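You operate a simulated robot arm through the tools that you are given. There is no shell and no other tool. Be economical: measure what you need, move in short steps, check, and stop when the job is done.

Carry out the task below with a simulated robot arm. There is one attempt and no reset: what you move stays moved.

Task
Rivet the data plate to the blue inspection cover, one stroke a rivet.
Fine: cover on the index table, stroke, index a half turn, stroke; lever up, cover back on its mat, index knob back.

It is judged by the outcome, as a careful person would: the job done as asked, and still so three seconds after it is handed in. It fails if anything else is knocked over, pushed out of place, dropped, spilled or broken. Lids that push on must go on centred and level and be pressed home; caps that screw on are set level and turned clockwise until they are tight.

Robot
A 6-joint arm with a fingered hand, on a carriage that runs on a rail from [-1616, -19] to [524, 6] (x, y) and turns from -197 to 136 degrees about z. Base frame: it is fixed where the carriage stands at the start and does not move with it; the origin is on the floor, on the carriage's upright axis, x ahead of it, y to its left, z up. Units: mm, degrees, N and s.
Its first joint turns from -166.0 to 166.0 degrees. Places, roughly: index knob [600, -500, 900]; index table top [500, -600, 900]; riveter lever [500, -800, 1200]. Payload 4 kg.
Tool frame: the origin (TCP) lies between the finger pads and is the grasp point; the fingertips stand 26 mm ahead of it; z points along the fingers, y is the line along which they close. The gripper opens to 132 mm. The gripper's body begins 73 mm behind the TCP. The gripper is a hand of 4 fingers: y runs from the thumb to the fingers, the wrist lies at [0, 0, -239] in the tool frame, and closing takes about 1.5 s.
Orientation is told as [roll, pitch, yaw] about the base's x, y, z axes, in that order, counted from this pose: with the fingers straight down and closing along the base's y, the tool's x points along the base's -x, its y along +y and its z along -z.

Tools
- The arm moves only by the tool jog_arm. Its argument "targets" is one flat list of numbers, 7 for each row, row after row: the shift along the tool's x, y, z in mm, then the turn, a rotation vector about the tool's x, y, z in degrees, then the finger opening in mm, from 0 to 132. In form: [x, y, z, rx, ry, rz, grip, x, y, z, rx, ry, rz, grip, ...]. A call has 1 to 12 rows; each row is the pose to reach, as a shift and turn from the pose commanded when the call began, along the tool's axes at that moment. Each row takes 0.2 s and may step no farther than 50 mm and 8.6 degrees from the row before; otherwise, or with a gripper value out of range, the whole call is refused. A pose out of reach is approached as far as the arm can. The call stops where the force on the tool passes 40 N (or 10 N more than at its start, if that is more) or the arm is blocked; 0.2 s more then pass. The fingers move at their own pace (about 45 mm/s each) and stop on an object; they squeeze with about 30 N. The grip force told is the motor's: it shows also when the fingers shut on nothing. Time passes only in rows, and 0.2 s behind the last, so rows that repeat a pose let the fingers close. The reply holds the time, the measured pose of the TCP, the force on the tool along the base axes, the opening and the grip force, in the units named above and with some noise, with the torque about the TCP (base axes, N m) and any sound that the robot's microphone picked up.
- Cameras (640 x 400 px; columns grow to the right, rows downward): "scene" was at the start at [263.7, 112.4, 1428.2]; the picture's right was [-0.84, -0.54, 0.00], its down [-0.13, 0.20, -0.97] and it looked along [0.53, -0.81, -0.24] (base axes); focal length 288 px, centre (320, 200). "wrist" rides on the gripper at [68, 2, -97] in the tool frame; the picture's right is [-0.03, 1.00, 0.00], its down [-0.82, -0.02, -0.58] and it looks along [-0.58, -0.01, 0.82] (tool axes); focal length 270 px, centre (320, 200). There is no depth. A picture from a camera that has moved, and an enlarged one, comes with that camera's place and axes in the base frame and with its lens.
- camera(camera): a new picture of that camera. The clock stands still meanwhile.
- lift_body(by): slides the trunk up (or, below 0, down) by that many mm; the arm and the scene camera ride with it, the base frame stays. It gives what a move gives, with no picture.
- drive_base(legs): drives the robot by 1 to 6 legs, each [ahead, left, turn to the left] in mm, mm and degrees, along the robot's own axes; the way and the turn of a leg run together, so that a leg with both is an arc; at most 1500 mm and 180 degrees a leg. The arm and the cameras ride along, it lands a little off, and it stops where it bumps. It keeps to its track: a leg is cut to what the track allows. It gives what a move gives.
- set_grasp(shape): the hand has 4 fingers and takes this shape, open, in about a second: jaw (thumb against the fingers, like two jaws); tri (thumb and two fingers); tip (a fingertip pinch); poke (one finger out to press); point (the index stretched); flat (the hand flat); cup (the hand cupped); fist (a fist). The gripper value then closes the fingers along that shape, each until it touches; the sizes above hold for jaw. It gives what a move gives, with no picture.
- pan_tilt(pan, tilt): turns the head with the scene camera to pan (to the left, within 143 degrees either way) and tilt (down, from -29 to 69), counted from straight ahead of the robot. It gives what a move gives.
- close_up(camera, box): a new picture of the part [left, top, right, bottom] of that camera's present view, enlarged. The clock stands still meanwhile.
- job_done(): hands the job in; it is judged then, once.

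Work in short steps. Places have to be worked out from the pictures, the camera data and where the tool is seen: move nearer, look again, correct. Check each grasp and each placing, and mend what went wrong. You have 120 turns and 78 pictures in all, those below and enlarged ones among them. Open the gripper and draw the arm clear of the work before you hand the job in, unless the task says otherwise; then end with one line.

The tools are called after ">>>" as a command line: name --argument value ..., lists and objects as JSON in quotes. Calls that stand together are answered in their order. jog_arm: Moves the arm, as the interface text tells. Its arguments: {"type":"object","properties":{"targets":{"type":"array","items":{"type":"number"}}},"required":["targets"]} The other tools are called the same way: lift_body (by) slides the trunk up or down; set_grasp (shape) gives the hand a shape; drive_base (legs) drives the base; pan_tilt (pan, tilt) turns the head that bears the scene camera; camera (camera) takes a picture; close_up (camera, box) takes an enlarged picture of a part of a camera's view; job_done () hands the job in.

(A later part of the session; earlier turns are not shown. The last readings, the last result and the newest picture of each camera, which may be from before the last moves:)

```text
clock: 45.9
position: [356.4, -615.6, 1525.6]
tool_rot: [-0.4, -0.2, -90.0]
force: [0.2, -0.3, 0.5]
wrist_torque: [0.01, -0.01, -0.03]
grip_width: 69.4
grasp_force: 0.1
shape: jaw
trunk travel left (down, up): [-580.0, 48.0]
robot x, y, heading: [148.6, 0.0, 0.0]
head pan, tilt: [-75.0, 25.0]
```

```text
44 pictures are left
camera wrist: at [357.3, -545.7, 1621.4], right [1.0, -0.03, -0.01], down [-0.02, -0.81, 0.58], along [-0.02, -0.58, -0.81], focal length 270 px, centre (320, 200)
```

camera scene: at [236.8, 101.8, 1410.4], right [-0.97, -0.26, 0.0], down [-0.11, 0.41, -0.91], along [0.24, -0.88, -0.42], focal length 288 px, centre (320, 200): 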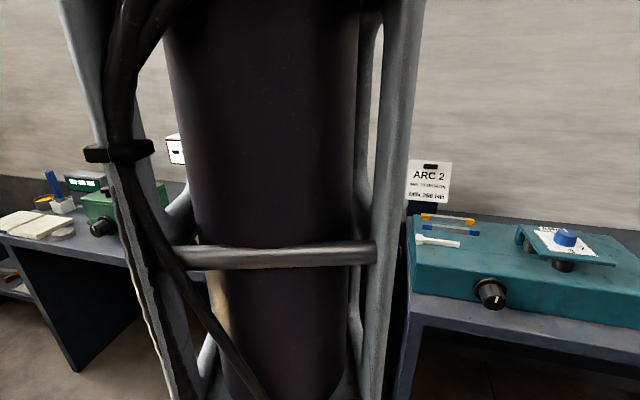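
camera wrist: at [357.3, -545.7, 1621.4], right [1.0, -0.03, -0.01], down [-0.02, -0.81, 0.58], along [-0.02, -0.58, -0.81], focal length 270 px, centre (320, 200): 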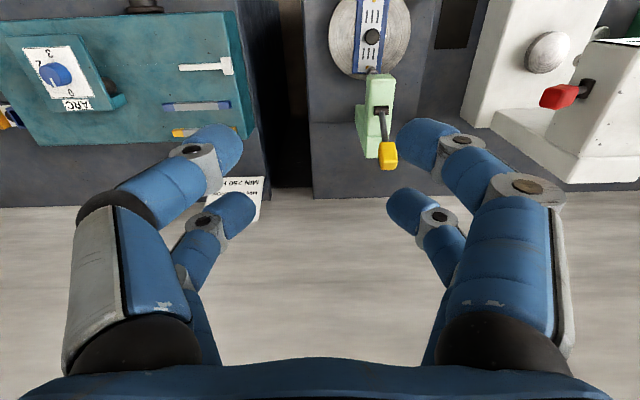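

The trunk lift did shift the arm sideways. I move to above the handle: (466,-765,1285).

>>> jog_arm --targets '[0, 22, 35, 0, 0, 0, 70, 0, 44, 70, 0, 0, 0, 70, 0, 66, 105, 0, 0, 0, 70, 0, 88, 140, 0, 0, 0, 70, 0, 110, 176, 0, 0, 0, 70, -38, 110, 190, 0, 0, 0, 70, -76, 110, 205, 0, 0, 0, 70, -114, 110, 222, 0, 0, 0, 70, -149, 110, 240, 0, 0, 0, 70, -149, 110, 240, 0, 0, 0, 70]'

>>> camera --camera "wrist"

```text
clock: 48.1
position: [459.4, -748.1, 1277.6]
tool_rot: [-0.4, -0.2, -90.0]
force: [0.6, -0.5, -0.9]
wrist_torque: [0.0, 0.01, -0.01]
grip_width: 69.5
grasp_force: 0.1
shape: jaw
out of reach, approached as far as the arm can: row 9, 10
trunk travel left (down, up): [-580.0, 48.0]
robot x, y, heading: [144.9, 1.8, 0.0]
head pan, tilt: [-75.0, 25.0]
```

```text
43 pictures are left
camera wrist: at [460.7, -677.5, 1374.1], right [1.0, -0.03, -0.01], down [-0.02, -0.81, 0.58], along [-0.02, -0.58, -0.81], focal length 270 px, centre (320, 200)
```

wrist: 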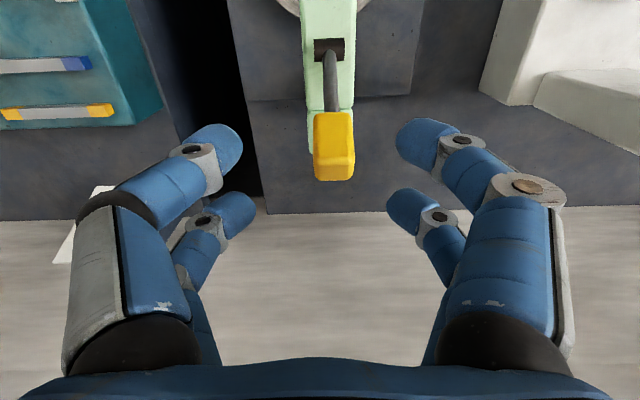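

The handle is just beyond reach from here. I shift the hand -150 in x, then drive the carriage +150 so the hand ends up above the lever with more reach.

>>> jog_arm --targets '[5, -40, -20, 0, 0, 0, 70, 5, -80, -20, 0, 0, 0, 70, 5, -120, -20, 0, 0, 0, 70, 5, -150, -20, 0, 0, 0, 70]'

>>> drive_base --legs '[[150, 0, 0]]'

```text
clock: 49.1
position: [330.2, -751.0, 1300.7]
tool_rot: [-0.3, -0.1, -90.0]
force: [0.0, 0.5, 0.7]
wrist_torque: [-0.02, -0.01, 0.01]
grip_width: 69.5
grasp_force: 0.1
shape: jaw
out of reach, approached as far as the arm can: row 2, 3, 4
trunk travel left (down, up): [-580.0, 48.0]
robot x, y, heading: [146.8, 2.6, 0.1]
head pan, tilt: [-75.0, 25.0]
```

```text
clock: 50.4
position: [479.9, -749.1, 1302.0]
tool_rot: [-0.3, -0.1, -90.0]
force: [-0.3, -0.3, -0.2]
wrist_torque: [0.02, 0.02, 0.01]
grip_width: 69.7
grasp_force: 0.1
shape: jaw
trunk travel left (down, up): [-580.0, 48.0]
robot x, y, heading: [299.2, 4.9, 0.0]
head pan, tilt: [-75.0, 25.0]
```

>>> jog_arm --targets '[-8, -7, 8, 0, 0, 0, 70, -16, -14, 16, 0, 0, 0, 70, -16, -14, 16, 0, 0, 0, 60]'

>>> camera --camera "wrist"

```text
clock: 51.2
position: [464.7, -756.7, 1281.3]
tool_rot: [-0.3, 0.1, -90.0]
force: [0.0, 0.3, 0.9]
wrist_torque: [-0.02, 0.01, 0.01]
grip_width: 60.4
grasp_force: 0.0
shape: jaw
out of reach, approached as far as the arm can: row 2, 3
trunk travel left (down, up): [-580.0, 48.0]
robot x, y, heading: [299.5, 1.6, -0.1]
head pan, tilt: [-75.0, 25.0]
```

```text
42 pictures are left
camera wrist: at [466.5, -687.4, 1378.5], right [1.0, -0.03, -0.01], down [-0.02, -0.82, 0.58], along [-0.02, -0.58, -0.82], focal length 270 px, centre (320, 200)
```

wrist: 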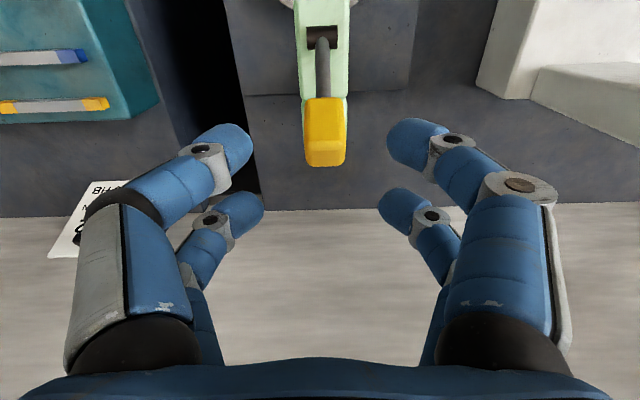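

Handle centre reads (466,-760,1189). Lower to z≈1195 at y≈-758 with 60 mm opening, then close around the handle.

>>> jog_arm --targets '[0, 1, 20, 0, 0, 0, 60, 0, 1, 40, 0, 0, 0, 60, 0, 1, 60, 0, 0, 0, 60, 0, 1, 86, 0, 0, 0, 60, 0, 1, 86, 0, 0, 0, 60]'

>>> camera --camera "wrist"

```text
clock: 52.4
position: [465.7, -777.0, 1209.1]
tool_rot: [-0.3, 0.1, -90.0]
force: [0.4, 0.2, 0.5]
wrist_torque: [0.02, 0.04, 0.01]
grip_width: 60.5
grasp_force: 0.2
shape: jaw
out of reach, approached as far as the arm can: row 1, 2, 3, 4, 5
trunk travel left (down, up): [-580.0, 48.0]
robot x, y, heading: [297.4, 3.5, -0.4]
head pan, tilt: [-75.0, 25.0]
```

```text
41 pictures are left
camera wrist: at [467.0, -707.2, 1305.8], right [1.0, -0.03, -0.01], down [-0.02, -0.82, 0.58], along [-0.02, -0.58, -0.82], focal length 270 px, centre (320, 200)
```

wrist: 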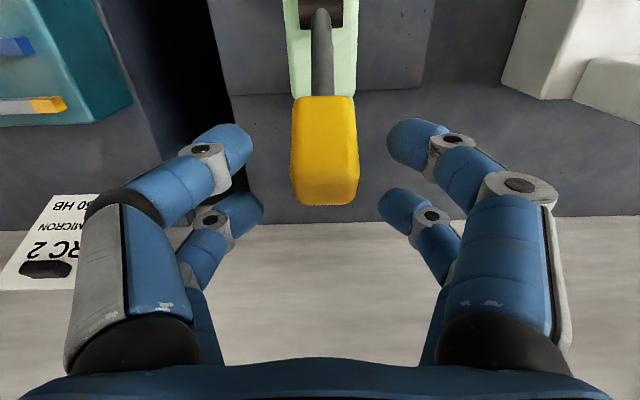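

Hand is at (466,-777,1209); handle end ≈(-775,1210). I shift +17 in y, down 14, and close.

>>> jog_arm --targets '[10, 1, 0, 0, 0, 0, 60, 17, 1, 8, 0, 0, 0, 60, 17, 1, 15, 0, 0, 0, 60, 17, 1, 15, 0, 0, 0, 20, 17, 1, 15, 0, 0, 0, 0, 17, 1, 15, 0, 0, 0, 0, 17, 1, 15, 0, 0, 0, 0]'

>>> camera --camera "wrist"

```text
clock: 54.0
position: [467.4, -778.7, 1200.0]
tool_rot: [-0.3, 0.1, -90.0]
force: [0.6, -0.3, 1.2]
wrist_torque: [0.04, -0.04, 0.02]
grip_width: 11.4
grasp_force: 12.0
shape: jaw
out of reach, approached as far as the arm can: row 1, 2, 3, 4, 5, 6, 7
trunk travel left (down, up): [-580.0, 48.0]
robot x, y, heading: [291.5, 4.4, 0.1]
head pan, tilt: [-75.0, 25.0]
```

```text
40 pictures are left
camera wrist: at [468.8, -709.1, 1297.1], right [1.0, -0.03, -0.01], down [-0.02, -0.82, 0.58], along [-0.02, -0.58, -0.82], focal length 270 px, centre (320, 200)
```

wrist: 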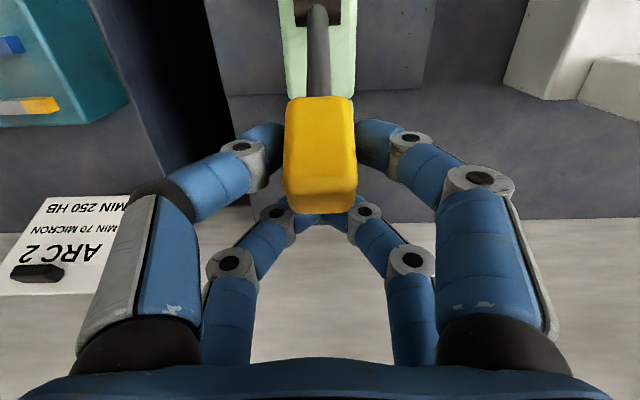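

The front pair hugs the handle, but the raised trunk now gives an inner reach limit (arm isn't tracking commands). I open, rise, move aside and lower the trunk again.

>>> jog_arm --targets '[0, 0, 0, 0, 0, 0, 70, 0, 0, 0, 0, 0, 0, 70, 0, 0, 0, 0, 0, 0, 70, 0, 0, -40, 0, 0, 0, 70, 0, 0, -80, 0, 0, 0, 70, 0, 0, -120, 0, 0, 0, 70, 0, 0, -160, 0, 0, 0, 70, 0, -40, -200, 0, 0, 0, 70, 0, -80, -220, 0, 0, 0, 70, 0, -110, -220, 0, 0, 0, 70]'

>>> lift_body --by -60

```text
refused: row 8 steps farther than a row can; nothing moved
```

```text
clock: 54.5
position: [468.7, -780.2, 1196.4]
tool_rot: [-0.5, -0.8, -90.1]
force: [-2.3, 8.7, 16.6]
wrist_torque: [0.42, 0.21, 0.05]
grip_width: 16.1
grasp_force: 30.1
shape: jaw
trunk travel left (down, up): [-566.0, 62.0]
robot x, y, heading: [293.1, 3.5, -0.1]
head pan, tilt: [-75.0, 25.0]
stopped: the force on the tool passed its limit at 46 N (the readings are from after the stop); the commanded pose is now the measured one
```

The row step was too long and the trunk nudge stopped at once on force; nothing damaged. I redo the retreat with proper steps.

>>> jog_arm --targets '[0, 0, 0, 0, 0, 0, 70, 0, 0, 0, 0, 0, 0, 70, 0, 0, 0, 0, 0, 0, 70, 0, 0, -40, 0, 0, 0, 70, 0, 0, -80, 0, 0, 0, 70, 0, 0, -120, 0, 0, 0, 70, 0, 0, -160, 0, 0, 0, 70, 0, -30, -195, 0, 0, 0, 70, 0, -70, -215, 0, 0, 0, 70, 0, -110, -215, 0, 0, 0, 70]'

```text
clock: 56.7
position: [412.0, -715.1, 1373.6]
tool_rot: [-0.4, -0.6, -90.1]
force: [0.3, 0.8, 0.6]
wrist_torque: [-0.03, 0.03, -0.06]
grip_width: 69.2
grasp_force: 0.1
shape: jaw
out of reach, approached as far as the arm can: row 4, 5, 6, 7, 8, 9, 10
trunk travel left (down, up): [-566.0, 62.0]
robot x, y, heading: [293.1, 1.3, -0.0]
head pan, tilt: [-75.0, 25.0]
```

>>> jog_arm --targets '[20, -20, 0, 0, 0, 0, 70, 45, -40, 0, 0, 0, 0, 70, 70, -60, 0, 0, 0, 0, 70, 95, -60, 0, 0, 0, 0, 70]'

```text
clock: 57.7
position: [348.1, -619.8, 1370.8]
tool_rot: [-0.4, -0.5, -90.2]
force: [0.3, -0.9, -0.1]
wrist_torque: [0.05, 0.0, 0.03]
grip_width: 69.4
grasp_force: 0.1
shape: jaw
trunk travel left (down, up): [-566.0, 62.0]
robot x, y, heading: [293.9, 3.9, -0.0]
head pan, tilt: [-75.0, 25.0]
```

Tracking is fine here. I lower the trunk by 166 back to its original height.

>>> lift_body --by -130

```text
clock: 59.3
position: [349.7, -618.1, 1240.3]
tool_rot: [-0.3, -0.7, -90.1]
force: [-0.8, -0.5, -0.7]
wrist_torque: [-0.01, 0.0, 0.02]
grip_width: 69.6
grasp_force: 0.0
shape: jaw
trunk travel left (down, up): [-436.0, 192.0]
robot x, y, heading: [295.4, 3.3, -0.2]
head pan, tilt: [-75.0, 25.0]
```

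Now try y → -745 at z≈1265, still left of the riveter.

>>> jog_arm --targets '[-30, 0, -10, 0, 0, 0, 70, -60, 0, -20, 0, 0, 0, 70, -95, 0, -25, 0, 0, 0, 70, -128, 0, -25, 0, 0, 0, 70, -128, 0, -25, 0, 0, 0, 70]'

```text
clock: 60.5
position: [360.2, -686.2, 1247.4]
tool_rot: [-0.4, -0.6, -90.2]
force: [-0.3, -1.3, 0.3]
wrist_torque: [0.01, 0.02, 0.0]
grip_width: 69.6
grasp_force: 0.1
shape: jaw
out of reach, approached as far as the arm can: row 3, 4, 5
trunk travel left (down, up): [-436.0, 192.0]
robot x, y, heading: [297.5, 1.3, -0.1]
head pan, tilt: [-75.0, 25.0]
```

Pointing straight down limits reach this high up. Instead I tilt the hand 45° (fingers toward -y and down), nearly perpendicular to the leaning lever, which brings the wrist nearer.

>>> jog_arm --targets '[8, -2, 0, 0, -7.5, 0, 70, 16, -4, 0, 0, -15, 0, 70, 24, -6, 0, 0, -22.5, 0, 70, 32, -8, 0, 0, -30, 0, 70, 40, -10, 0, 0, -37.5, 0, 70, 46, -10, 0, 0, -45, 0, 70, 46, -10, 0, 0, -45, 0, 70]'

>>> camera --camera "wrist"

```text
clock: 62.1
position: [350.0, -637.0, 1245.4]
tool_rot: [-0.6, -45.7, -89.8]
force: [0.4, 0.3, -0.5]
wrist_torque: [0.0, 0.0, 0.0]
grip_width: 69.9
grasp_force: 0.0
shape: jaw
trunk travel left (down, up): [-436.0, 192.0]
robot x, y, heading: [296.9, 3.5, -0.1]
head pan, tilt: [-75.0, 25.0]
```

```text
39 pictures are left
camera wrist: at [351.6, -518.6, 1264.5], right [1.0, -0.02, 0.01], down [-0.01, -0.16, 0.99], along [-0.02, -0.99, -0.16], focal length 270 px, centre (320, 200)
```

wrist: 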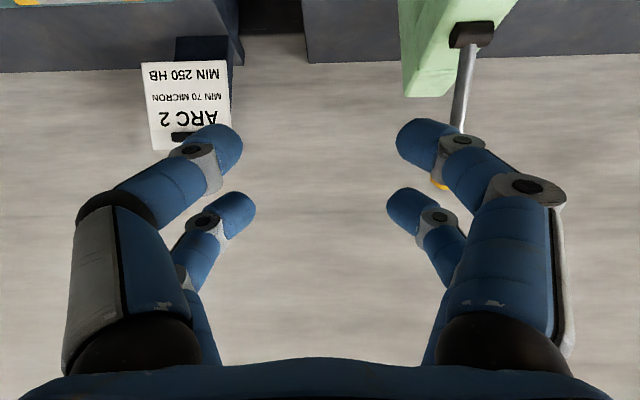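

Good tracking. Move to x=466 and toward the handle, then look.

>>> jog_arm --targets '[0, 39, 0, 0, 0, 0, 70, 0, 78, 0, 0, 0, 0, 70, 0, 116, 0, 0, 0, 0, 70, -24, 116, 24, 0, 0, 0, 70, -44, 116, 45, 0, 0, 0, 70, -44, 116, 45, 0, 0, 0, 70]'

>>> camera --camera "wrist"

```text
clock: 63.5
position: [467.8, -700.9, 1244.6]
tool_rot: [-0.5, -45.6, -89.7]
force: [1.0, -0.6, 0.7]
wrist_torque: [-0.01, 0.0, 0.01]
grip_width: 69.7
grasp_force: 0.1
shape: jaw
trunk travel left (down, up): [-436.0, 192.0]
robot x, y, heading: [292.8, 0.7, -0.2]
head pan, tilt: [-75.0, 25.0]
```

```text
38 pictures are left
camera wrist: at [469.3, -583.1, 1264.0], right [1.0, -0.02, 0.01], down [-0.01, -0.16, 0.99], along [-0.02, -0.99, -0.16], focal length 270 px, centre (320, 200)
```

wrist: 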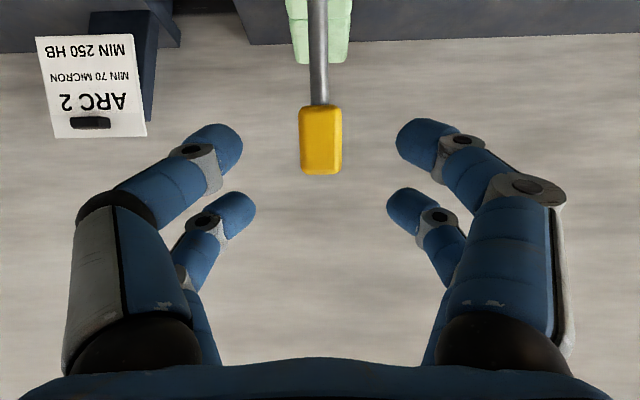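

Handle centre confirmed ≈(466,-762,1193). I advance along the fingers so the tips pass behind the handle, then close.

>>> jog_arm --targets '[-2, -1, 30, 0, 0, 0, 64, -4, -1, 60, 0, 0, 0, 60, -5, -1, 86, 0, 0, 0, 60, -5, -1, 86, 0, 0, 0, 20, -5, -1, 86, 0, 0, 0, 0, -5, -1, 86, 0, 0, 0, 0, -5, -1, 86, 0, 0, 0, 0, -5, -1, 86, 0, 0, 0, 0]'

>>> camera --camera "wrist"

```text
clock: 65.3
position: [465.5, -766.8, 1182.0]
tool_rot: [-0.5, -45.3, -89.8]
force: [-2.2, 5.0, -10.6]
wrist_torque: [-0.06, 0.05, -0.02]
grip_width: 0.8
grasp_force: 30.4
shape: jaw
trunk travel left (down, up): [-436.0, 192.0]
robot x, y, heading: [293.9, 1.3, -0.1]
head pan, tilt: [-75.0, 25.0]
```

```text
37 pictures are left
camera wrist: at [467.0, -648.4, 1202.0], right [1.0, -0.02, 0.01], down [-0.01, -0.16, 0.99], along [-0.02, -0.99, -0.16], focal length 270 px, centre (320, 200)
```

wrist: 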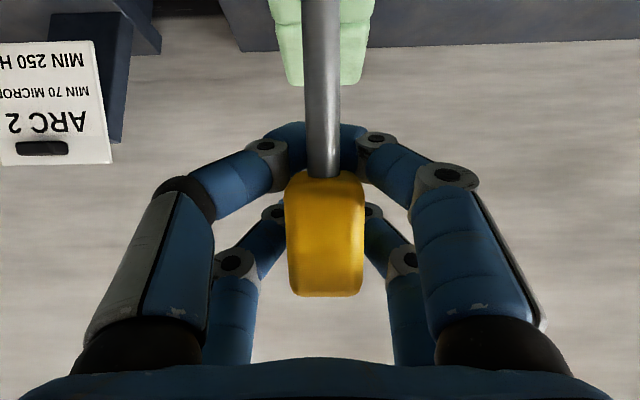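

The fingers wrap fully behind the lever. I pull forward (+y) along the arc about the hub, first ~20°, to check direction and force.

>>> jog_arm --targets '[1.5, 0, -6, 0, 0, 0, 0, 3, 0, -12, 0, 0, 0, 0, 5, 0, -18, 0, 0, 0, 0, 7.5, 0, -24, 0, 0, 0, 0, 10, 0, -30, 0, 0, 0, 0, 12.6, 0, -35, 0, 0, 0, 0]'

>>> camera --camera "wrist"

```text
clock: 66.7
position: [464.9, -733.2, 1198.5]
tool_rot: [-0.5, -45.2, -89.9]
force: [-4.7, 1.6, -38.6]
wrist_torque: [-0.4, 0.28, 0.03]
grip_width: 0.0
grasp_force: 29.9
shape: jaw
trunk travel left (down, up): [-436.0, 192.0]
robot x, y, heading: [295.8, 4.5, -0.1]
head pan, tilt: [-75.0, 25.0]
```

```text
36 pictures are left
camera wrist: at [466.8, -614.7, 1218.0], right [1.0, -0.02, 0.01], down [-0.01, -0.16, 0.99], along [-0.02, -0.99, -0.16], focal length 270 px, centre (320, 200)
```

wrist: 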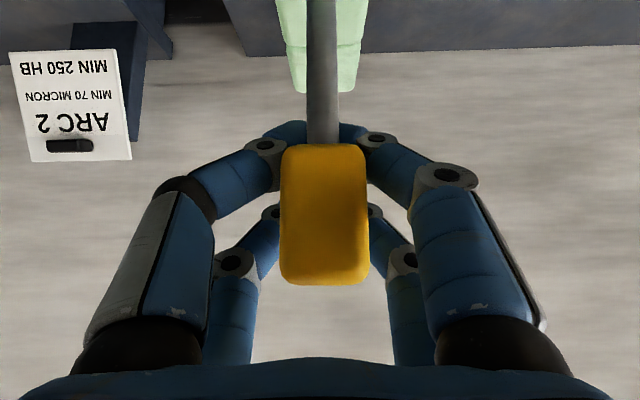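

The lever follows forward, now about upright; −38 N in z says I'm pulling a bit too high. I continue forward with slight descent.

>>> jog_arm --targets '[5, 0, 0, 0, 0, 0, 0, 9.9, 0, -4.3, 0, 0, 0, 0, 17.6, 0, -10.8, 0, 0, 0, 0, 26, 0, -16.5, 0, 0, 0, 0, 35, 0, -21.5, 0, 0, 0, 0]'

>>> camera --camera "wrist"

```text
clock: 67.9
position: [464.4, -693.7, 1191.8]
tool_rot: [-0.5, -45.9, -89.8]
force: [-9.1, -7.2, -8.9]
wrist_torque: [-0.27, 0.09, 0.09]
grip_width: 0.0
grasp_force: 30.1
shape: jaw
trunk travel left (down, up): [-436.0, 192.0]
robot x, y, heading: [297.5, 5.2, -0.1]
head pan, tilt: [-75.0, 25.0]
```

```text
35 pictures are left
camera wrist: at [467.3, -574.8, 1211.8], right [1.0, -0.02, 0.01], down [-0.01, -0.16, 0.99], along [-0.02, -0.99, -0.16], focal length 270 px, centre (320, 200)
```

wrist: 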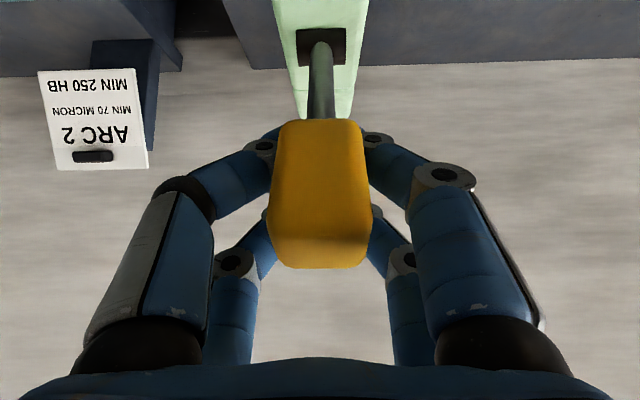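

Lever is past upright, moving easily. Continue forward and downward along the arc, with +2 mm in x to relieve side force.

>>> jog_arm --targets '[5, 1, -1.5, 0, 0, 0, 0, 9.9, 2, -2.9, 0, 0, 0, 0, 15.5, 2, -3.7, 0, 0, 0, 0, 21.2, 2, -4.4, 0, 0, 0, 0, 27, 2, -5, 0, 0, 0, 0, 33.2, 2, -5.3, 0, 0, 0, 0]'

>>> camera --camera "wrist"

```text
clock: 68.5
position: [465.1, -690.3, 1191.6]
tool_rot: [-0.9, -46.3, -89.8]
force: [-4.0, -23.8, -4.9]
wrist_torque: [-0.5, 0.03, 0.13]
grip_width: 0.0
grasp_force: 30.1
shape: jaw
trunk travel left (down, up): [-436.0, 192.0]
robot x, y, heading: [294.3, 1.7, -0.3]
head pan, tilt: [-75.0, 25.0]
stopped in row 3: the force on the tool passed its limit at 44 N (the readings are from after the stop); the commanded pose is now the measured one
```

```text
34 pictures are left
camera wrist: at [467.8, -570.7, 1209.0], right [1.0, -0.03, 0.01], down [-0.01, -0.14, 0.99], along [-0.02, -0.99, -0.14], focal length 270 px, centre (320, 200)
```

wrist: 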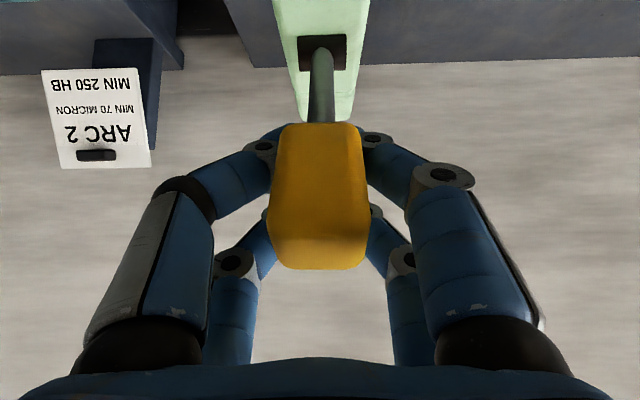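

Resistance of 44 N after a few mm: either the rivet or the end stop. I check the ram with the scene camera.

>>> pan_tilt --pan -95 --tilt 28

>>> camera --camera "scene"

```text
clock: 69.3
position: [465.9, -689.3, 1191.8]
tool_rot: [-0.9, -46.4, -89.8]
force: [-8.7, -31.7, -5.2]
wrist_torque: [-0.65, 0.16, 0.12]
grip_width: 0.5
grasp_force: 30.1
shape: jaw
trunk travel left (down, up): [-436.0, 192.0]
robot x, y, heading: [294.7, 1.6, 0.2]
head pan, tilt: [-95.0, 28.0]
```

```text
33 pictures are left
camera scene: at [484.1, 101.2, 1442.0], right [-1.0, 0.09, 0.0], down [0.04, 0.47, -0.88], along [-0.08, -0.88, -0.47], focal length 288 px, centre (320, 200)
```

scene: 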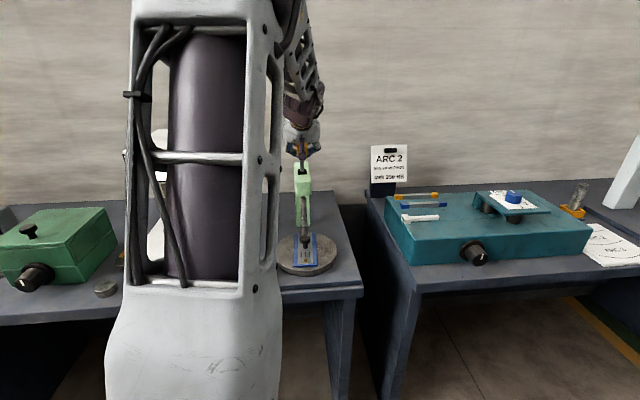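

Good view; I enlarge the riveter.

>>> close_up --camera "scene" --box '[250, 120, 370, 290]'

```text
2.35 times, centred on (310, 205) of scene
camera zoom: at [484.1, 101.2, 1442.0], right [-1.0, 0.09, 0.0], down [0.04, 0.47, -0.88], along [-0.08, -0.88, -0.47], focal length 679 px, centre (344, 188)
```

zoom: 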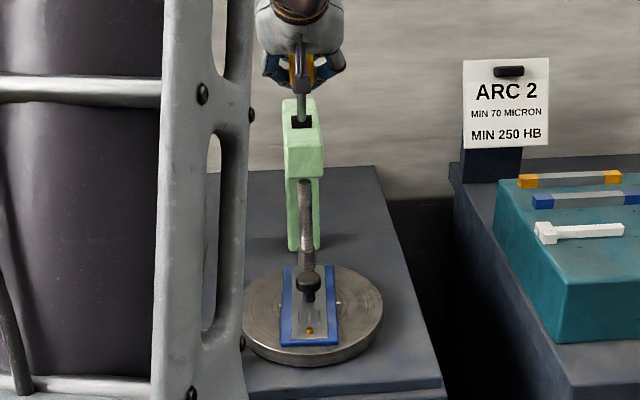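

The ram tip is at z≈917, i.e. on the rivet head. So this is the setting resistance; I press on along the tangent.

>>> jog_arm --targets '[2.5, 0, -1, 0, 0, 0, 0, 5, 0, -2, 0, 0, 0, 0, 7.5, 0, -3, 0, 0, 0, 0, 10, 0, -4, 0, 0, 0, 0]'

```text
clock: 69.7
position: [465.2, -689.3, 1191.8]
tool_rot: [-0.9, -46.7, -89.9]
force: [-2.7, -29.2, -10.1]
wrist_torque: [-0.61, 0.04, 0.04]
grip_width: 0.0
grasp_force: 30.2
shape: jaw
trunk travel left (down, up): [-436.0, 192.0]
robot x, y, heading: [297.9, 6.6, -0.5]
head pan, tilt: [-95.0, 28.0]
stopped in row 1: the force on the tool passed its limit at 47 N (the readings are from after the stop); the commanded pose is now the measured one
```

Holding at ~30 N. I ramp the force gently with 1 mm increments to see whether it yields.

>>> jog_arm --targets '[0.5, 0, -0.2, 0, 0, 0, 0, 1, 0, -0.4, 0, 0, 0, 0]'

>>> jog_arm --targets '[0.5, 0, -0.2, 0, 0, 0, 0, 1, 0, -0.4, 0, 0, 0, 0]'

```text
clock: 70.4
position: [464.3, -689.3, 1192.4]
tool_rot: [-0.8, -46.7, -89.9]
force: [-2.1, -27.0, -10.6]
wrist_torque: [-0.59, 0.01, 0.05]
grip_width: 0.0
grasp_force: 30.5
shape: jaw
trunk travel left (down, up): [-436.0, 192.0]
robot x, y, heading: [295.7, 4.7, -0.2]
head pan, tilt: [-95.0, 28.0]
stopped in row 2: the force on the tool passed its limit at 41 N (the readings are from after the stop); the commanded pose is now the measured one
```

```text
clock: 71.0
position: [464.8, -688.6, 1191.7]
tool_rot: [-1.0, -46.9, -89.7]
force: [0.1, -27.6, -9.9]
wrist_torque: [-0.59, 0.04, 0.06]
grip_width: 0.0
grasp_force: 30.6
shape: jaw
trunk travel left (down, up): [-436.0, 192.0]
robot x, y, heading: [293.1, 6.3, -0.2]
head pan, tilt: [-95.0, 28.0]
stopped in row 2: the force on the tool passed its limit at 41 N (the readings are from after the stop); the commanded pose is now the measured one
```

>>> close_up --camera "scene" --box '[280, 170, 340, 270]'

```text
4.00 times, centred on (310, 220) of scene
camera zoom: at [484.5, 100.9, 1441.9], right [-1.0, 0.09, 0.0], down [0.04, 0.47, -0.88], along [-0.08, -0.88, -0.47], focal length 1154 px, centre (360, 120)
```

zoom: 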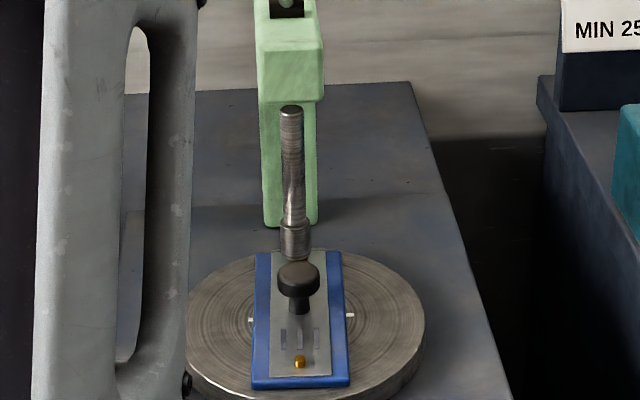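

The lever has turned ~60° and the ram is solidly down on the rivet, no further yield at 47 N: stroke complete. I follow the lever back along the arc to see if it returns by itself.

>>> jog_arm --targets '[-8, 0, 7.3, 0, 0, 0, 0, -16.6, 0, 14.6, 0, 0, 0, 0, -24, 0, 22.5, 0, 0, 0, 0, -31.7, 0, 30.5, 0, 0, 0, 0, -36, 0, 39, 0, 0, 0, 0]'

>>> camera --camera "wrist"

```text
clock: 72.2
position: [463.3, -740.6, 1194.3]
tool_rot: [-1.1, -46.9, -89.8]
force: [0.4, -0.4, 0.3]
wrist_torque: [-0.03, 0.0, 0.01]
grip_width: 0.0
grasp_force: 30.1
shape: jaw
trunk travel left (down, up): [-436.0, 192.0]
robot x, y, heading: [294.0, 3.2, -0.2]
head pan, tilt: [-95.0, 28.0]
```

```text
30 pictures are left
camera wrist: at [465.9, -621.7, 1210.0], right [1.0, -0.03, 0.01], down [-0.01, -0.14, 0.99], along [-0.03, -0.99, -0.14], focal length 270 px, centre (320, 200)
```

wrist: 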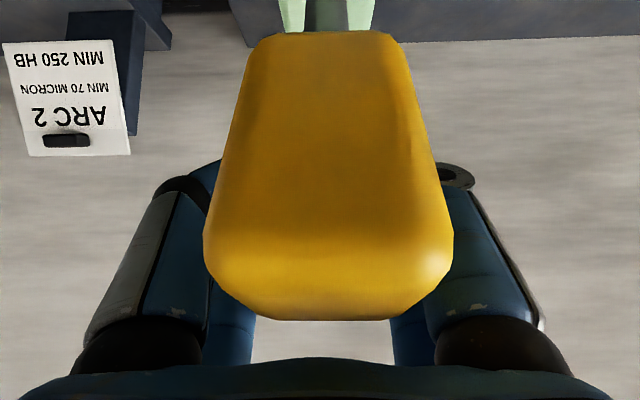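

The lever stays down, so I must push it back. I open the fingers, withdraw forward, then close them to push the handle from the front.

>>> jog_arm --targets '[0, 0, 0, 0, 0, 0, 80, 0, 0, 0, 0, 0, 0, 80, 0, 0, 0, 0, 0, 0, 80, 0, 0, 0, 0, 0, 0, 80, 0, 0, 0, 0, 0, 0, 80, 10, 0, -35, 0, 0, 0, 80, 20, 0, -70, 0, 0, 0, 80, 20, 0, -105, 0, 0, 0, 80, 20, 0, -140, 0, 0, 0, 80, 20, 0, -150, 0, 0, 0, 80]'

>>> camera --camera "wrist"

```text
clock: 74.4
position: [468.8, -619.0, 1279.5]
tool_rot: [-0.9, -46.9, -89.8]
force: [-0.4, 0.2, -1.1]
wrist_torque: [0.01, -0.01, 0.02]
grip_width: 79.3
grasp_force: 0.0
shape: jaw
trunk travel left (down, up): [-436.0, 192.0]
robot x, y, heading: [292.6, 4.2, -0.2]
head pan, tilt: [-95.0, 28.0]
```

```text
29 pictures are left
camera wrist: at [471.1, -499.5, 1295.8], right [1.0, -0.03, 0.01], down [-0.01, -0.14, 0.99], along [-0.03, -0.99, -0.14], focal length 270 px, centre (320, 200)
```

wrist: 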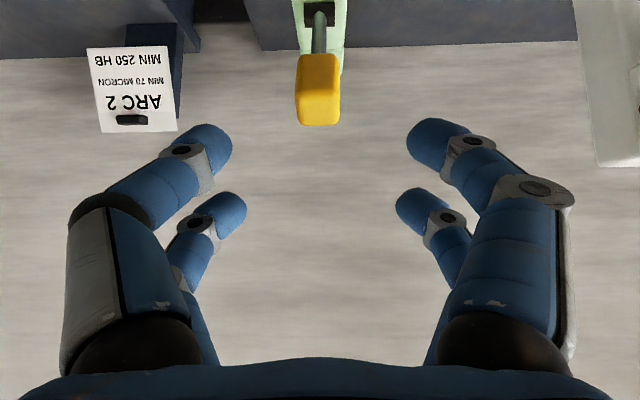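

Handle now leans forward (top ≈(-655,1222)). I close the fingers and set the tips in front of the handle at z≈1195.

>>> jog_arm --targets '[0, -1, 0, 0, 0, 0, 0, 0, -3, 0, 0, 0, 0, 0, 0, -3, 0, 0, 0, 0, 0, 0, -3, 0, 0, 0, 0, 0, 0, -3, 0, 0, 0, 0, 0, 20, -3, 12, 0, 0, 0, 0, 40, -3, 24, 0, 0, 0, 0, 56, -3, 34, 0, 0, 0, 0]'

>>> camera --camera "wrist"

```text
clock: 76.2
position: [460.3, -602.5, 1215.2]
tool_rot: [-1.0, -46.9, -89.9]
force: [-0.6, -0.4, 0.3]
wrist_torque: [0.01, -0.05, -0.02]
grip_width: 0.0
grasp_force: 29.6
shape: jaw
trunk travel left (down, up): [-436.0, 192.0]
robot x, y, heading: [297.9, 1.9, -0.0]
head pan, tilt: [-95.0, 28.0]
```

```text
28 pictures are left
camera wrist: at [463.6, -484.6, 1232.0], right [1.0, -0.03, 0.01], down [-0.01, -0.13, 0.99], along [-0.03, -0.99, -0.14], focal length 270 px, centre (320, 200)
```

wrist: 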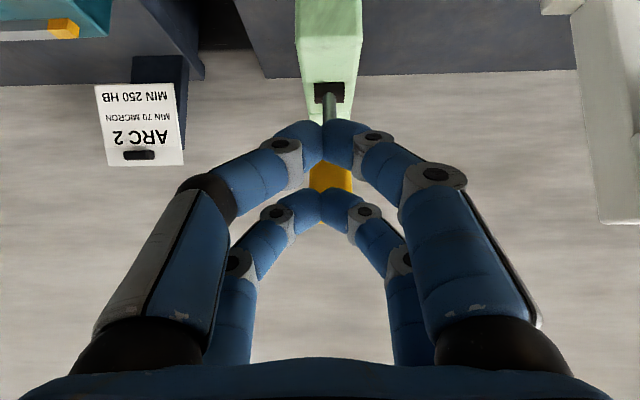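

Aligned: the handle is right behind the closed tips. Push -y, first 70 mm.

>>> jog_arm --targets '[-7, 3, 7, 0, 0, 0, 0, -14, 5, 14.5, 0, 0, 0, 0, -21, 5, 22, 0, 0, 0, 0, -28, 5, 29, 0, 0, 0, 0, -35, 5, 36, 0, 0, 0, 0, -42, 5, 43.5, 0, 0, 0, 0, -48, 5, 51, 0, 0, 0, 0]'

>>> camera --camera "wrist"

```text
clock: 77.8
position: [468.8, -673.3, 1216.7]
tool_rot: [-1.0, -46.9, -89.8]
force: [-0.5, 1.7, 0.3]
wrist_torque: [-0.03, -0.03, -0.02]
grip_width: 0.0
grasp_force: 29.5
shape: jaw
trunk travel left (down, up): [-436.0, 192.0]
robot x, y, heading: [296.8, 7.7, -0.1]
head pan, tilt: [-95.0, 28.0]
```

```text
27 pictures are left
camera wrist: at [470.9, -555.0, 1233.0], right [1.0, -0.03, 0.01], down [-0.01, -0.13, 0.99], along [-0.03, -0.99, -0.14], focal length 270 px, centre (320, 200)
```

wrist: 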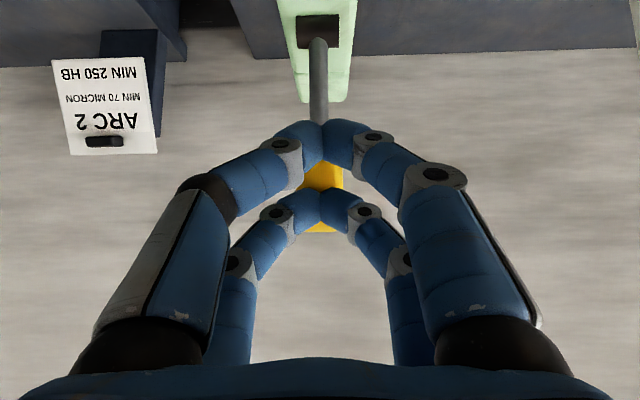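

Lever follows with ~2 N. Continue 60 mm more until it meets its rest.

>>> jog_arm --targets '[-7, 0, 7, 0, 0, 0, 0, -14, 0, 14.5, 0, 0, 0, 0, -21, 0, 22, 0, 0, 0, 0, -28, -1, 29, 0, 0, 0, 0, -34, -2, 36, 0, 0, 0, 0, -39, -2, 41, 0, 0, 0, 0, -44, -2, 46, 0, 0, 0, 0]'

>>> camera --camera "wrist"

```text
clock: 79.2
position: [464.7, -722.4, 1218.3]
tool_rot: [-1.0, -46.6, -89.8]
force: [-0.6, 27.7, 10.1]
wrist_torque: [-0.3, 0.03, -0.03]
grip_width: 0.0
grasp_force: 30.3
shape: jaw
trunk travel left (down, up): [-436.0, 192.0]
robot x, y, heading: [292.9, 3.9, -0.1]
head pan, tilt: [-95.0, 28.0]
stopped in row 6: the force on the tool passed its limit at 47 N (the readings are from after the stop); the commanded pose is now the measured one
```

```text
26 pictures are left
camera wrist: at [467.8, -604.2, 1235.2], right [1.0, -0.03, 0.01], down [-0.01, -0.14, 0.99], along [-0.02, -0.99, -0.14], focal length 270 px, centre (320, 200)
```

wrist: 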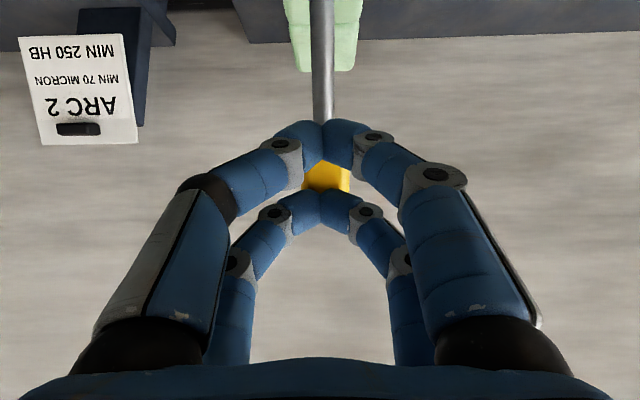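

Lever is back at its rest stop. I withdraw along the fingers, then check rivet and ram.

>>> jog_arm --targets '[0, 0, -40, 0, 0, 0, 0, 0, 0, -80, 0, 0, 0, 0, 10, 0, -120, 0, 0, 0, 40, 30, 0, -150, 0, 0, 0, 40, 60, 0, -180, 0, 0, 0, 40, 90, 0, -200, 0, 0, 0, 40]'

>>> close_up --camera "scene" --box '[265, 140, 345, 280]'

```text
clock: 80.6
position: [465.2, -515.9, 1288.6]
tool_rot: [-0.9, -46.7, -89.8]
force: [-0.1, -1.0, 0.8]
wrist_torque: [0.0, -0.01, 0.03]
grip_width: 40.0
grasp_force: 0.1
shape: jaw
trunk travel left (down, up): [-436.0, 192.0]
robot x, y, heading: [295.0, 2.3, -0.2]
head pan, tilt: [-95.0, 28.0]
```

```text
2.86 times, centred on (305, 210) of scene
camera zoom: at [484.3, 102.2, 1441.8], right [-1.0, 0.09, 0.0], down [0.04, 0.47, -0.88], along [-0.08, -0.88, -0.47], focal length 824 px, centre (363, 171)
```

zoom: 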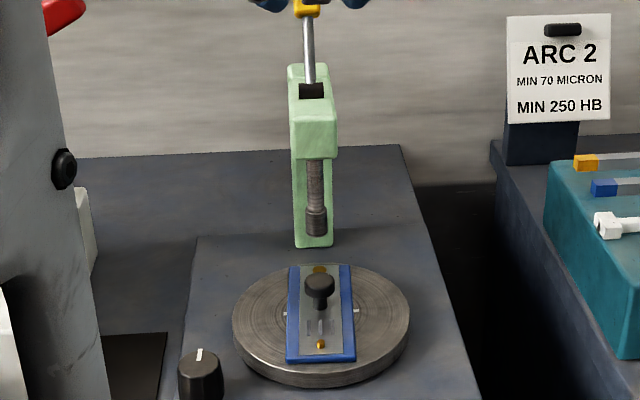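

The rear rivet is visibly set (flattened) and the ram is up. Next the index knob (≈(584,-522), top z≈896): I back the carriage 75 mm and untilt the hand.

>>> drive_base --legs '[[-75, 0, 0]]'

>>> jog_arm --targets '[8, 25, 0, 0, 7.8, 0, 50, 16, 50, 0, 0, 15.6, 0, 50, 24, 75, 0, 0, 23.4, 0, 50, 32, 100, 0, 0, 31.2, 0, 50, 40, 125, 0, 0, 39, 0, 50, 50, 150, 0, 0, 46.8, 0, 50, 65, 170, 20, 0, 46.8, 0, 50, 85, 192, 40, 0, 46.8, 0, 50]'

>>> camera --camera "wrist"

```text
clock: 81.6
position: [391.8, -517.0, 1287.4]
tool_rot: [-1.0, -46.7, -89.7]
force: [-0.3, 0.4, 0.2]
wrist_torque: [-0.04, 0.01, 0.01]
grip_width: 39.7
grasp_force: 0.0
shape: jaw
trunk travel left (down, up): [-436.0, 192.0]
robot x, y, heading: [219.8, 5.7, -0.0]
head pan, tilt: [-95.0, 28.0]
```

```text
clock: 83.4
position: [585.2, -488.9, 1196.5]
tool_rot: [-0.7, 0.1, -90.5]
force: [-0.2, 0.6, -0.8]
wrist_torque: [-0.03, 0.0, 0.0]
grip_width: 49.8
grasp_force: 0.0
shape: jaw
trunk travel left (down, up): [-436.0, 192.0]
robot x, y, heading: [215.5, 3.9, -0.2]
head pan, tilt: [-95.0, 28.0]
```

```text
24 pictures are left
camera wrist: at [588.2, -419.1, 1294.0], right [1.0, -0.03, -0.01], down [-0.02, -0.82, 0.58], along [-0.03, -0.58, -0.82], focal length 270 px, centre (320, 200)
```

wrist: 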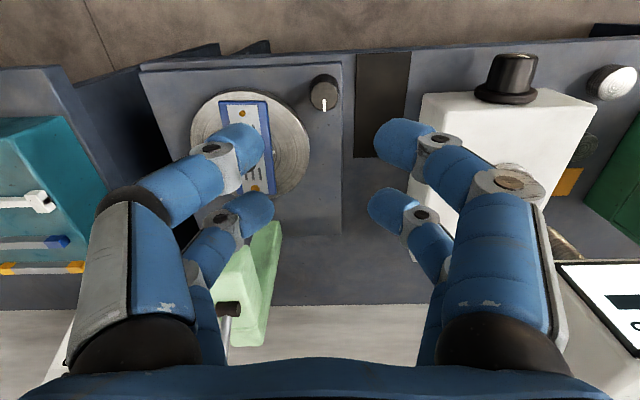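

Knob centre ≈(585,-519). I descend to just above it with 50 mm opening, the finger pairs straddling it.

>>> jog_arm --targets '[-10, 0, 45, 0, 0, 0, 50, -20, 0, 90, 0, 0, 0, 50, -30, 0, 135, 0, 0, 0, 50, -36, 0, 180, 0, 0, 0, 50, -36, 0, 225, 0, 0, 0, 50, -36, 0, 242, 0, 0, 0, 50]'

>>> camera --camera "wrist"

```text
clock: 84.8
position: [577.5, -523.3, 953.9]
tool_rot: [-0.8, 0.2, -90.5]
force: [0.1, -0.7, -0.4]
wrist_torque: [-0.02, -0.01, 0.01]
grip_width: 49.7
grasp_force: 0.0
shape: jaw
trunk travel left (down, up): [-436.0, 192.0]
robot x, y, heading: [219.2, 1.9, -0.3]
head pan, tilt: [-95.0, 28.0]
```

```text
23 pictures are left
camera wrist: at [579.8, -453.1, 1051.6], right [1.0, -0.03, -0.01], down [-0.02, -0.82, 0.58], along [-0.03, -0.58, -0.82], focal length 270 px, centre (320, 200)
```

wrist: 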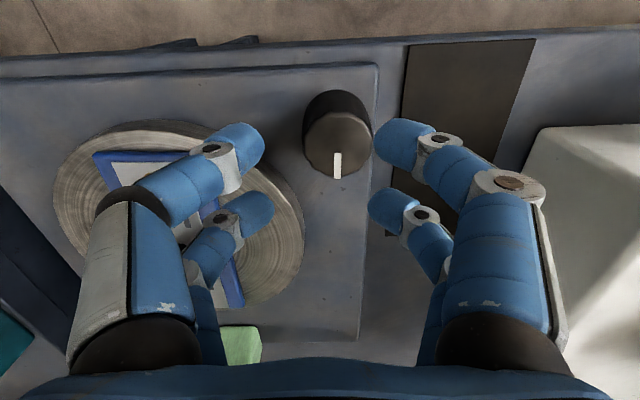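

Knob at (586,-520), I'm 8 mm left. Correct, lower to z≈907 and close.

>>> jog_arm --targets '[-1, 8, 0, 0, 0, 0, 50, -1, 8, 20, 0, 0, 0, 50, -1, 8, 38, 0, 0, 0, 50, -1, 8, 46, 0, 0, 0, 50, -1, 8, 46, 0, 0, 0, 10, -1, 8, 46, 0, 0, 0, 0, -1, 8, 46, 0, 0, 0, 0, -1, 8, 46, 0, 0, 0, 0]'

>>> camera --camera "wrist"

```text
clock: 86.6
position: [586.1, -524.9, 909.6]
tool_rot: [-0.7, 0.1, -90.6]
force: [1.0, -3.7, -4.9]
wrist_torque: [-0.03, -0.03, 0.02]
grip_width: 19.6
grasp_force: 30.6
shape: jaw
trunk travel left (down, up): [-436.0, 192.0]
robot x, y, heading: [220.4, 4.0, -0.1]
head pan, tilt: [-95.0, 28.0]
```

```text
22 pictures are left
camera wrist: at [590.1, -455.9, 1006.5], right [1.0, -0.03, -0.01], down [-0.02, -0.82, 0.58], along [-0.03, -0.58, -0.82], focal length 270 px, centre (320, 200)
```

wrist: 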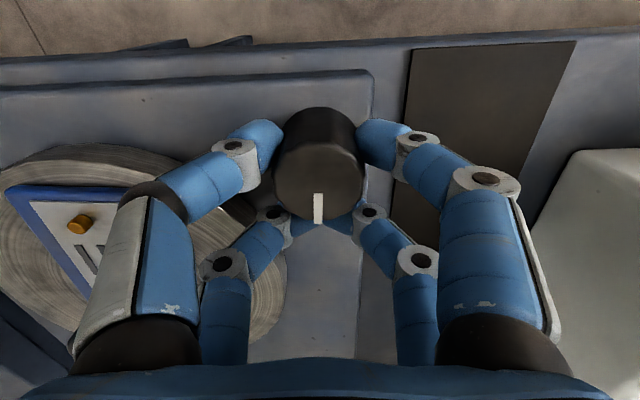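

The grip holds the knob (front pair on its sides). I turn 24° clockwise (from above) about the knob axis to test.

>>> jog_arm --targets '[0.1, -1.4, 0, 0, 0, 8, 0, 0.4, -2.8, 0, 0, 0, 16, 0, 0.9, -4.1, 0, 0, 0, 24, 0, 0.9, -4.1, 0, 0, 0, 24, 0]'

>>> camera --camera "wrist"

```text
clock: 87.6
position: [584.0, -525.2, 909.4]
tool_rot: [-0.6, -0.2, -114.7]
force: [12.0, 1.0, 5.7]
wrist_torque: [0.08, -0.25, -0.03]
grip_width: 19.6
grasp_force: 30.0
shape: jaw
trunk travel left (down, up): [-436.0, 192.0]
robot x, y, heading: [220.7, 0.6, -0.1]
head pan, tilt: [-95.0, 28.0]
```

```text
21 pictures are left
camera wrist: at [614.0, -462.0, 1005.8], right [0.9, -0.44, -0.01], down [-0.35, -0.73, 0.58], along [-0.26, -0.52, -0.81], focal length 270 px, centre (320, 200)
```

wrist: 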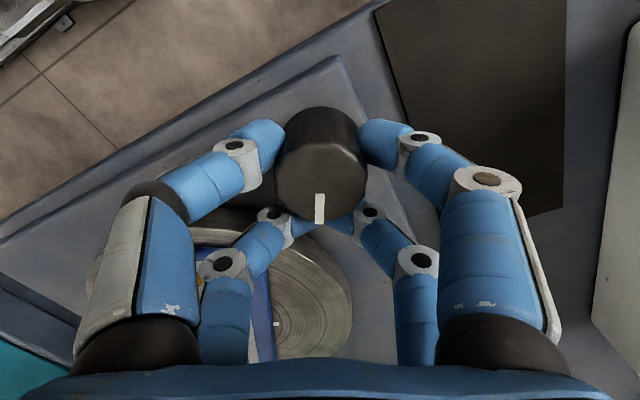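

The pointer followed the hand, so the knob turns clockwise easily. I continue another 85°.

>>> jog_arm --targets '[0.08, 0.2, 0, 0, 0, 8.5, 0, 0.3, -0.8, 0, 0, 0, 17, 0, 0.7, -1.8, 0, 0, 0, 25.5, 0, 1.2, -2.7, 0, 0, 0, 34, 0, 1.8, -3.5, 0, 0, 0, 42.5, 0, 2.6, -4.2, 0, 0, 0, 51, 0, 3.4, -4.8, 0, 0, 0, 59.5, 0, 4.4, -5.3, 0, 0, 0, 68, 0, 5.4, -5.6, 0, 0, 0, 76.5, 0, 6.4, -5.8, 0, 0, 0, 85, 0]'

>>> camera --camera "wrist"

```text
clock: 89.8
position: [578.4, -516.6, 909.9]
tool_rot: [0.1, -0.6, 160.3]
force: [2.6, 3.4, 2.0]
wrist_torque: [0.21, -0.21, 0.03]
grip_width: 19.7
grasp_force: 29.3
shape: jaw
trunk travel left (down, up): [-436.0, 192.0]
robot x, y, heading: [220.9, 1.9, -0.3]
head pan, tilt: [-95.0, 28.0]
```

```text
20 pictures are left
camera wrist: at [644.4, -540.1, 1005.4], right [-0.36, -0.93, 0.0], down [-0.75, 0.29, 0.59], along [-0.55, 0.21, -0.81], focal length 270 px, centre (320, 200)
```

wrist: 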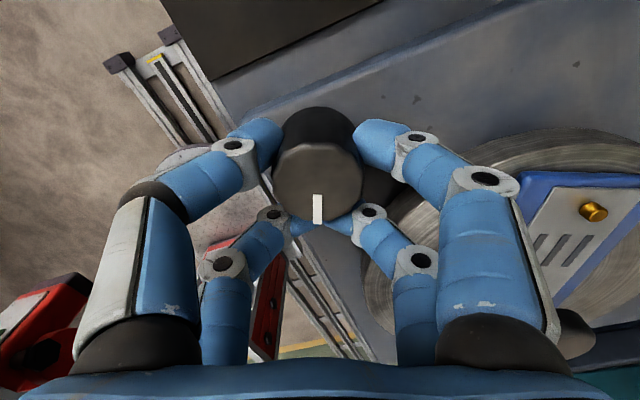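

Turned 109° so far, smooth. Another 71° completes the half turn.

>>> jog_arm --targets '[0.08, -1.0, 0, 0, 0, 8.5, 0, 0.3, -2.05, 0, 0, 0, 17, 0, 0.7, -3, 0, 0, 0, 25.5, 0, 1.2, -3.9, 0, 0, 0, 34, 0, 1.8, -4.7, 0, 0, 0, 42.5, 0, 2.6, -5.4, 0, 0, 0, 51, 0, 3.4, -6, 0, 0, 0, 59.5, 0, 4.2, -6.4, 0, 0, 0, 66, 0, 4.7, -6.6, 0, 0, 0, 71, 0, 4.7, -6.6, 0, 0, 0, 71, 0]'

>>> camera --camera "wrist"

```text
clock: 92.0
position: [587.1, -510.7, 909.2]
tool_rot: [0.6, 0.0, 89.4]
force: [-9.8, 10.7, -3.1]
wrist_torque: [0.17, 0.08, 0.45]
grip_width: 19.3
grasp_force: 30.5
shape: jaw
trunk travel left (down, up): [-436.0, 192.0]
robot x, y, heading: [219.7, -0.8, 0.1]
head pan, tilt: [-95.0, 28.0]
```

```text
19 pictures are left
camera wrist: at [585.2, -578.6, 1006.4], right [-1.0, 0.03, 0.01], down [0.04, 0.81, 0.58], along [0.01, 0.58, -0.82], focal length 270 px, centre (320, 200)
```

wrist: 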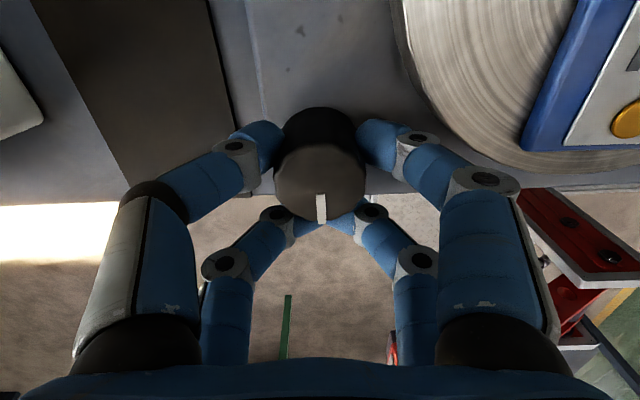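

Half turn done (end stop felt; the flattened rivet is now on the front side). I release, rise and rotate the hand back to yaw −90.

>>> jog_arm --targets '[0, 0, 0, 0, 0, 0, 50, 0, 0, 0, 0, 0, 0, 50, 0, 0, 0, 0, 0, 0, 50, 0, 0, 0, 0, 0, 0, 50, 0, 0, -40, 0, 0, 0, 50, 0, 0, -85, 0, 0, 0, 50, 0, 0, -130, 0, 0, 0, 50, 0, 0, -175, 0, 0, 0, 50, 0, 0, -220, 0, 0, 0, 50, 0, 0, -265, 0, 0, 0, 50]'

>>> jog_arm --targets '[0, 0, 0, 0, 0, -8.5, 50, 0, 0, 0, 0, 0, -17, 50, 0, 0, 0, 0, 0, -25.5, 50, 0, 0, 0, 0, 0, -34, 50, 0, 0, 0, 0, 0, -42.5, 50, 0, 0, 0, 0, 0, -51, 50, 0, 0, 0, 0, 0, -59.5, 50, 0, 0, 0, 0, 0, -68, 50, 0, 0, 0, 0, 0, -76.5, 50, 0, 0, 0, 0, 0, -85, 50, 0, 0, 0, 0, 0, -93.5, 50]'

>>> jog_arm --targets '[0, 0, 0, 0, 0, -8.5, 50, 0, 0, 0, 0, 0, -17, 50, 0, 0, 0, 0, 0, -25.5, 50, 0, 0, 0, 0, 0, -34, 50, 0, 0, 0, 0, 0, -42.5, 50, 0, 0, 0, 0, 0, -51, 50, 0, 0, 0, 0, 0, -59.5, 50, 0, 0, 0, 0, 0, -68, 50, 0, 0, 0, 0, 0, -76.5, 50, 0, 0, 0, 0, 0, -86.5, 50]'

```text
clock: 94.2
position: [591.0, -512.8, 1173.0]
tool_rot: [0.6, -0.3, 89.5]
force: [1.1, 0.0, -0.7]
wrist_torque: [0.03, -0.01, 0.01]
grip_width: 49.9
grasp_force: 0.0
shape: jaw
trunk travel left (down, up): [-436.0, 192.0]
robot x, y, heading: [221.2, 4.1, -0.2]
head pan, tilt: [-95.0, 28.0]
```

```text
clock: 96.6
position: [590.0, -512.8, 1174.8]
tool_rot: [-0.1, -0.6, -176.7]
force: [-0.7, -0.1, 0.4]
wrist_torque: [0.01, 0.0, 0.0]
grip_width: 49.5
grasp_force: 0.0
shape: jaw
trunk travel left (down, up): [-436.0, 192.0]
robot x, y, heading: [224.7, 4.6, -0.2]
head pan, tilt: [-95.0, 28.0]
```

```text
refused: row 10 steps farther than a row can; nothing moved
```

One row step was too big; redo that rotation with 11 rows, then look at the cover under the ram.

>>> jog_arm --targets '[0, 0, 0, 0, 0, -8, 50, 0, 0, 0, 0, 0, -16, 50, 0, 0, 0, 0, 0, -24, 50, 0, 0, 0, 0, 0, -32, 50, 0, 0, 0, 0, 0, -40, 50, 0, 0, 0, 0, 0, -48, 50, 0, 0, 0, 0, 0, -56, 50, 0, 0, 0, 0, 0, -64, 50, 0, 0, 0, 0, 0, -72, 50, 0, 0, 0, 0, 0, -80, 50, 0, 0, 0, 0, 0, -86.6, 50]'

>>> close_up --camera "scene" --box '[255, 140, 345, 290]'

```text
clock: 99.0
position: [588.9, -513.7, 1174.1]
tool_rot: [-0.7, 0.0, -90.2]
force: [-0.2, 1.3, 0.1]
wrist_torque: [0.01, -0.01, 0.01]
grip_width: 49.8
grasp_force: 0.1
shape: jaw
trunk travel left (down, up): [-436.0, 192.0]
robot x, y, heading: [220.7, 1.3, -0.4]
head pan, tilt: [-95.0, 28.0]
```

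```text
2.67 times, centred on (300, 215) of scene
camera zoom: at [409.2, 102.0, 1441.8], right [-1.0, 0.09, 0.0], down [0.04, 0.47, -0.88], along [-0.08, -0.88, -0.47], focal length 769 px, centre (373, 160)
```

zoom: 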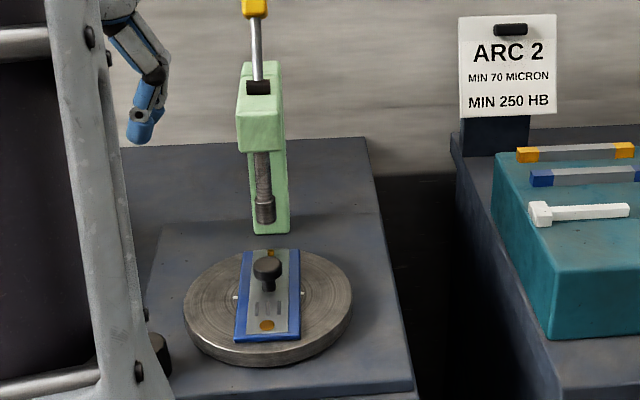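

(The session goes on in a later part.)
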